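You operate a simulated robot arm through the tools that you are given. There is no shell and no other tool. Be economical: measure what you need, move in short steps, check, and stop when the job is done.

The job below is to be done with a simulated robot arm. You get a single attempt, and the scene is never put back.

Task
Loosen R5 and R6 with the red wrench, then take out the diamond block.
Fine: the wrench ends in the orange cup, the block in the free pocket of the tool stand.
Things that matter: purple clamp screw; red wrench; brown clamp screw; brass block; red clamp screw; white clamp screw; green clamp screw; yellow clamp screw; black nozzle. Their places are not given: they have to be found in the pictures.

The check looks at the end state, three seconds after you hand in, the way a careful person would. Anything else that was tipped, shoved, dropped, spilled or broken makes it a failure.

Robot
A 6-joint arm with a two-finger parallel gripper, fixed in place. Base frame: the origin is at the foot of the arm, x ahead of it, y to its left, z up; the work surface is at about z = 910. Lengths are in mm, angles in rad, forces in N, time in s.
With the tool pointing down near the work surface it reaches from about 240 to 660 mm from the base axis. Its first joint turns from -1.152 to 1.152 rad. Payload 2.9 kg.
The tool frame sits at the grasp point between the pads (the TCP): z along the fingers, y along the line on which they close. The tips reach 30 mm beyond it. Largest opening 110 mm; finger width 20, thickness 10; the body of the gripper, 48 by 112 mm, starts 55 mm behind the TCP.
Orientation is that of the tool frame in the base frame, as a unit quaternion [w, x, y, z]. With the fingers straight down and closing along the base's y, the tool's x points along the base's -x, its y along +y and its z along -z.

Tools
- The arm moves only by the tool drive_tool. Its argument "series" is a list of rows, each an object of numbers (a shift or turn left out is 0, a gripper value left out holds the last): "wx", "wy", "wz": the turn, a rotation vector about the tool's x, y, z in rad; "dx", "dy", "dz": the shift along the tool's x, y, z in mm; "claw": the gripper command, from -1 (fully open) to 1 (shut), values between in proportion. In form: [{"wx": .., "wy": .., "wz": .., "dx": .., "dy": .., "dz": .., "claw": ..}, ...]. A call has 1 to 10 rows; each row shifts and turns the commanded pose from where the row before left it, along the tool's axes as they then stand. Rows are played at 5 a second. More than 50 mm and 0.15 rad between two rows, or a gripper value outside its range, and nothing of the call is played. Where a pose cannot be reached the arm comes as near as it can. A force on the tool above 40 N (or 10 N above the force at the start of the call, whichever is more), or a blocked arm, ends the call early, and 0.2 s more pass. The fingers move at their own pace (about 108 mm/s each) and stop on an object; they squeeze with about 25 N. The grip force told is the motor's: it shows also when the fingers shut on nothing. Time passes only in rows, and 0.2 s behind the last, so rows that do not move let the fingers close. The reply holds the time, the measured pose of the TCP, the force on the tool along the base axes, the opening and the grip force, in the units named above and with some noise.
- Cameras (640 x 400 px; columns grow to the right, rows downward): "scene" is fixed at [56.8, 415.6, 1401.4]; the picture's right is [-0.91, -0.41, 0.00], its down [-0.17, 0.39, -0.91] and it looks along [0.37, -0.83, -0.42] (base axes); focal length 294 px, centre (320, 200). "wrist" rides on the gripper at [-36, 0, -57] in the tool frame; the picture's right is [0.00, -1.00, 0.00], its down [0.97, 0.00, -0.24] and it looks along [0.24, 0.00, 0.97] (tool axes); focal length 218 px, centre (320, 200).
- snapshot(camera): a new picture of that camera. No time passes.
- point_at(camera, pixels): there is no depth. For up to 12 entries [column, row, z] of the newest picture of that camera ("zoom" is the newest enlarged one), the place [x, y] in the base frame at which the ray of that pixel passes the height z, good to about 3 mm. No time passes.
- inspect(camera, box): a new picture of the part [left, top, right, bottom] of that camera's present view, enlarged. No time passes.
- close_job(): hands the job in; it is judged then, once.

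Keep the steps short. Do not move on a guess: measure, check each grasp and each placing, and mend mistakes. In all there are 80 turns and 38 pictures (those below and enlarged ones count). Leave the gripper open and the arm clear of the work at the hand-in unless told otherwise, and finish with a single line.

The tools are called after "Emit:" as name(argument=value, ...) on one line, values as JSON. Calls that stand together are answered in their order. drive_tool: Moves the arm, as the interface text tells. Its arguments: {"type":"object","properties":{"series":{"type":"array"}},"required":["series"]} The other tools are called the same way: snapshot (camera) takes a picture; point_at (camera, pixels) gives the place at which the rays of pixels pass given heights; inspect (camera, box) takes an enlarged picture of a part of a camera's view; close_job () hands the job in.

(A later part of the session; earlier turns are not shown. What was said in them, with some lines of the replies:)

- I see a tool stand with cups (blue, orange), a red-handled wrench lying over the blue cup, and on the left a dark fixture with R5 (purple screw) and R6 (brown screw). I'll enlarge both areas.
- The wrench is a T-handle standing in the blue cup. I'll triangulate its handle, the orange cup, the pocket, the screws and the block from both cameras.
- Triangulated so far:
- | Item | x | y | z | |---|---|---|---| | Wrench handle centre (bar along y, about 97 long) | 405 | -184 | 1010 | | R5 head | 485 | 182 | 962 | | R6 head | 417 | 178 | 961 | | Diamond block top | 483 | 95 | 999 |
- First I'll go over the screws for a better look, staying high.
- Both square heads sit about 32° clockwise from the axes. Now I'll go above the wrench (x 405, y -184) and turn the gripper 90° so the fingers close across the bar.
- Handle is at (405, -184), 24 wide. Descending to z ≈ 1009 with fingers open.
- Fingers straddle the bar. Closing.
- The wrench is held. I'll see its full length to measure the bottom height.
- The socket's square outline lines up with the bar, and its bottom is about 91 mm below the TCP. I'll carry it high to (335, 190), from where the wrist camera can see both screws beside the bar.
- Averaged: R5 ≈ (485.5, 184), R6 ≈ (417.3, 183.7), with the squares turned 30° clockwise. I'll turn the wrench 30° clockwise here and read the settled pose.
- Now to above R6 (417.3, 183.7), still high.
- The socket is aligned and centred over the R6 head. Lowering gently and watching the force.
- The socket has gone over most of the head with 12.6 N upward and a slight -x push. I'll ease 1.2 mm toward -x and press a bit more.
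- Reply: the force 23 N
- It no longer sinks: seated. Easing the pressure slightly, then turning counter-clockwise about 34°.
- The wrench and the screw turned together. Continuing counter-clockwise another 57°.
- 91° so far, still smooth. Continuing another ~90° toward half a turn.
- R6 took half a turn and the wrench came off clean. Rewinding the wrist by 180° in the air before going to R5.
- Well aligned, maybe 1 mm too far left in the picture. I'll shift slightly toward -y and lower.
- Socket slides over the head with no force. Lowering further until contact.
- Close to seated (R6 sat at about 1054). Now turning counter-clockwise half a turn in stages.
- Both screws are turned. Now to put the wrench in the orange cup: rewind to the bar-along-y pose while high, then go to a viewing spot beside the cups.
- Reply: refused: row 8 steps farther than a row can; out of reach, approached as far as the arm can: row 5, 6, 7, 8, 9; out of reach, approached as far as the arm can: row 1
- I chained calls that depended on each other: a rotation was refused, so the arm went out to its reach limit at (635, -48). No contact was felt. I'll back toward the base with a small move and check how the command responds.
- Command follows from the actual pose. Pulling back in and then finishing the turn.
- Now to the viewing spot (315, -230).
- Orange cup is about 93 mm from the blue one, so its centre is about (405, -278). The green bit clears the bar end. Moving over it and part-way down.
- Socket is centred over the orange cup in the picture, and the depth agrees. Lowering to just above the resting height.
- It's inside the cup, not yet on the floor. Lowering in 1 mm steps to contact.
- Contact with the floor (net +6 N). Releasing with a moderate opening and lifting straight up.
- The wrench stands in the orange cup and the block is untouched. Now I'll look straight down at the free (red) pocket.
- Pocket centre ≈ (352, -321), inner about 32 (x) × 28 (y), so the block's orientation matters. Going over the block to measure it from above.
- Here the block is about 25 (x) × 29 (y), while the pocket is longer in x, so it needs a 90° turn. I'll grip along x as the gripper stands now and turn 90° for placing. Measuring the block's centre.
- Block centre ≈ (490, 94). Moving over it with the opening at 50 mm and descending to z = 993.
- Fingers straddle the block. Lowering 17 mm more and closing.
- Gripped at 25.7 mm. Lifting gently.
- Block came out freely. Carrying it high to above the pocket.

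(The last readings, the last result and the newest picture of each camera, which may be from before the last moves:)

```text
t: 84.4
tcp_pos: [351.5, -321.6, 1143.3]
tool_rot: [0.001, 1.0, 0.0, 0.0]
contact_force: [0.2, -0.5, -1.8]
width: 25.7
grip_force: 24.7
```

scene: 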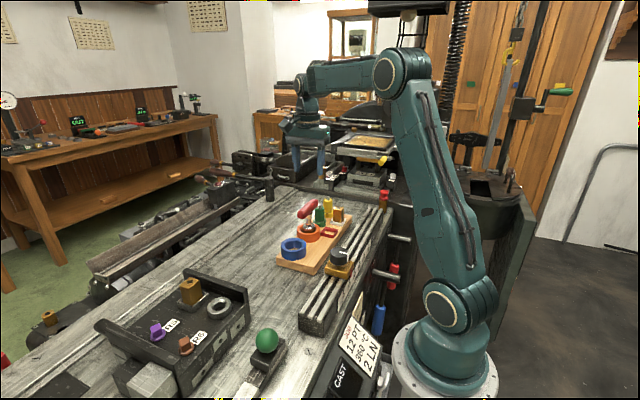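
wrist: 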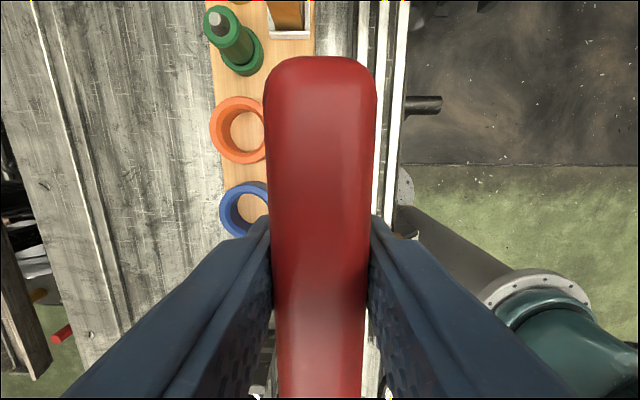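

Orientation is reached. The block likely sits about 2 mm toward -x in the grip, so I'll compensate. Lowering to about 10 mm above the pocket rim.

Emit:
drive_tool(series=[{"dx": 2, "dz": 35}, {"dz": 35}, {"dz": 35}, {"dz": 30}, {"dz": 15}, {"dz": 7}, {}, {}, {}])

Emit:
inspect(camera="scene", box=[295, 200, 375, 250])

```text
t: 86.4
tcp_pos: [355.7, -320.8, 987.8]
tool_rot: [0.0, 1.0, 0.001, 0.0]
contact_force: [-0.4, 0.0, -2.2]
width: 25.7
grip_force: 24.8
```

```text
8.00 times, centred on (335, 225) of scene
```

zoom: 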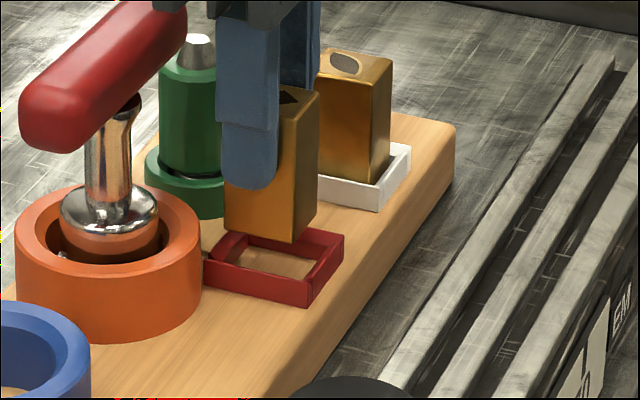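

Offset in this view is about 1.5 mm along the picture's horizontal. The wrist camera can separate x and y, so I'll look there.

Emit:
inspect(camera="wrist", box=[256, 130, 384, 230])

```text
4.00 times, centred on (320, 180) of wrist
```

zoom: 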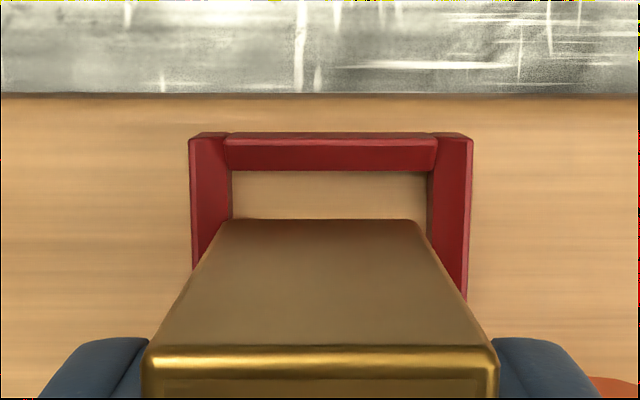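

The wrist view shows the block needs about +1.2 mm in y and -2.6 mm in x, consistent with the scene view. Correcting, then lowering gently into the pocket.

Emit:
drive_tool(series=[{"dx": -2.6, "dy": -1.2}, {}, {"dz": 3}, {"dz": 3}, {"dz": 2}, {}, {}])

Emit:
drive_tool(series=[{"dz": 2}, {"dz": 2}, {}, {}])

```text
t: 88.0
tcp_pos: [353.7, -320.7, 979.6]
tool_rot: [-0.001, 1.0, 0.001, 0.0]
contact_force: [-1.1, 0.3, -2.7]
width: 25.8
grip_force: 25.4
```

```text
t: 89.0
tcp_pos: [353.3, -321.4, 976.1]
tool_rot: [0.0, 1.0, 0.001, -0.001]
contact_force: [1.0, 1.0, -1.9]
width: 25.8
grip_force: 24.6
```

Emit:
drive_tool(series=[{"dz": 1.5}, {"dz": 1.5}, {}, {}])

Emit:
drive_tool(series=[{"dz": 1.5}, {"dz": 1}, {}, {}])

```text
t: 90.0
tcp_pos: [352.6, -320.3, 972.5]
tool_rot: [0.0, 1.0, 0.001, -0.001]
contact_force: [-0.2, 0.2, -1.3]
width: 25.5
grip_force: 25.0
```

```text
t: 91.0
tcp_pos: [352.6, -318.9, 969.0]
tool_rot: [-0.001, 1.0, 0.001, 0.0]
contact_force: [0.2, 1.3, -1.9]
width: 25.9
grip_force: 25.4
```

No contact yet; continuing down in small steps.

Emit:
drive_tool(series=[{"dz": 1}, {"dz": 1}, {}, {}])

Emit:
drive_tool(series=[{"dz": 1}, {"dz": 0.7}, {}, {}])

```text
t: 92.0
tcp_pos: [351.6, -319.0, 968.0]
tool_rot: [0.0, 1.0, 0.002, -0.001]
contact_force: [0.3, -0.4, -1.8]
width: 25.8
grip_force: 24.6
```

```text
t: 93.0
tcp_pos: [353.0, -320.1, 966.6]
tool_rot: [0.0, 1.0, 0.001, 0.0]
contact_force: [-0.9, 2.6, 6.1]
width: 25.8
grip_force: 25.0
```

Contact at z ≈ 966.5, which fits the pocket floor (the rim would have stopped it near 975). Releasing with a modest opening and lifting straight up.

Emit:
drive_tool(series=[{"claw": 0.45}, {"claw": 0.24}, {}, {}, {"dz": -10}, {"dz": -25}, {"dz": -35}, {"dz": -40}, {"dz": -40}, {}])

Emit:
drive_tool(series=[{"dz": -30, "claw": -1}, {"dx": -40}, {"dx": -30}, {}, {}])

Emit:
inspect(camera="scene", box=[120, 190, 400, 365])

```text
t: 95.2
tcp_pos: [352.6, -323.1, 1114.7]
tool_rot: [0.0, 1.0, 0.001, 0.0]
contact_force: [-0.9, -0.5, -0.4]
width: 41.3
grip_force: 0.1
```

```text
t: 96.4
tcp_pos: [280.1, -322.1, 1143.0]
tool_rot: [0.0, 1.0, 0.001, -0.001]
contact_force: [-0.5, 0.1, 0.0]
width: 109.9
grip_force: 0.0
```

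```text
2.29 times, centred on (260, 278) of scene
```

zoom: 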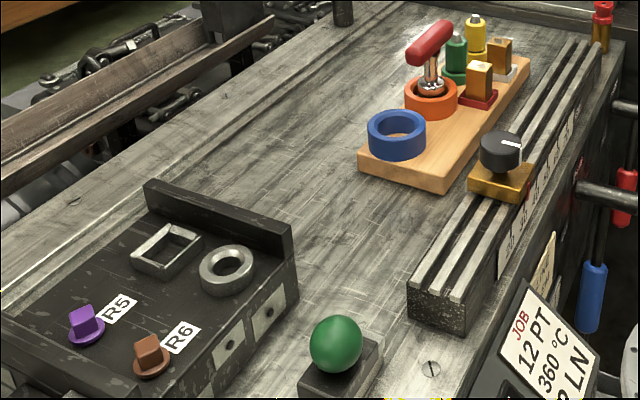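

The last picture shows the block upright in the red pocket, the wrench standing in the orange cup, the fixture tray empty and nothing else disturbed. The gripper is open and clear, so I'm handing in.

Emit:
close_job()

```text
The job is handed in.
```

R5 and R6 were each turned half a turn counter-clockwise with the red wrench, the diamond block was moved to the free red pocket, the wrench stands in the orange cup, and the job is handed in.
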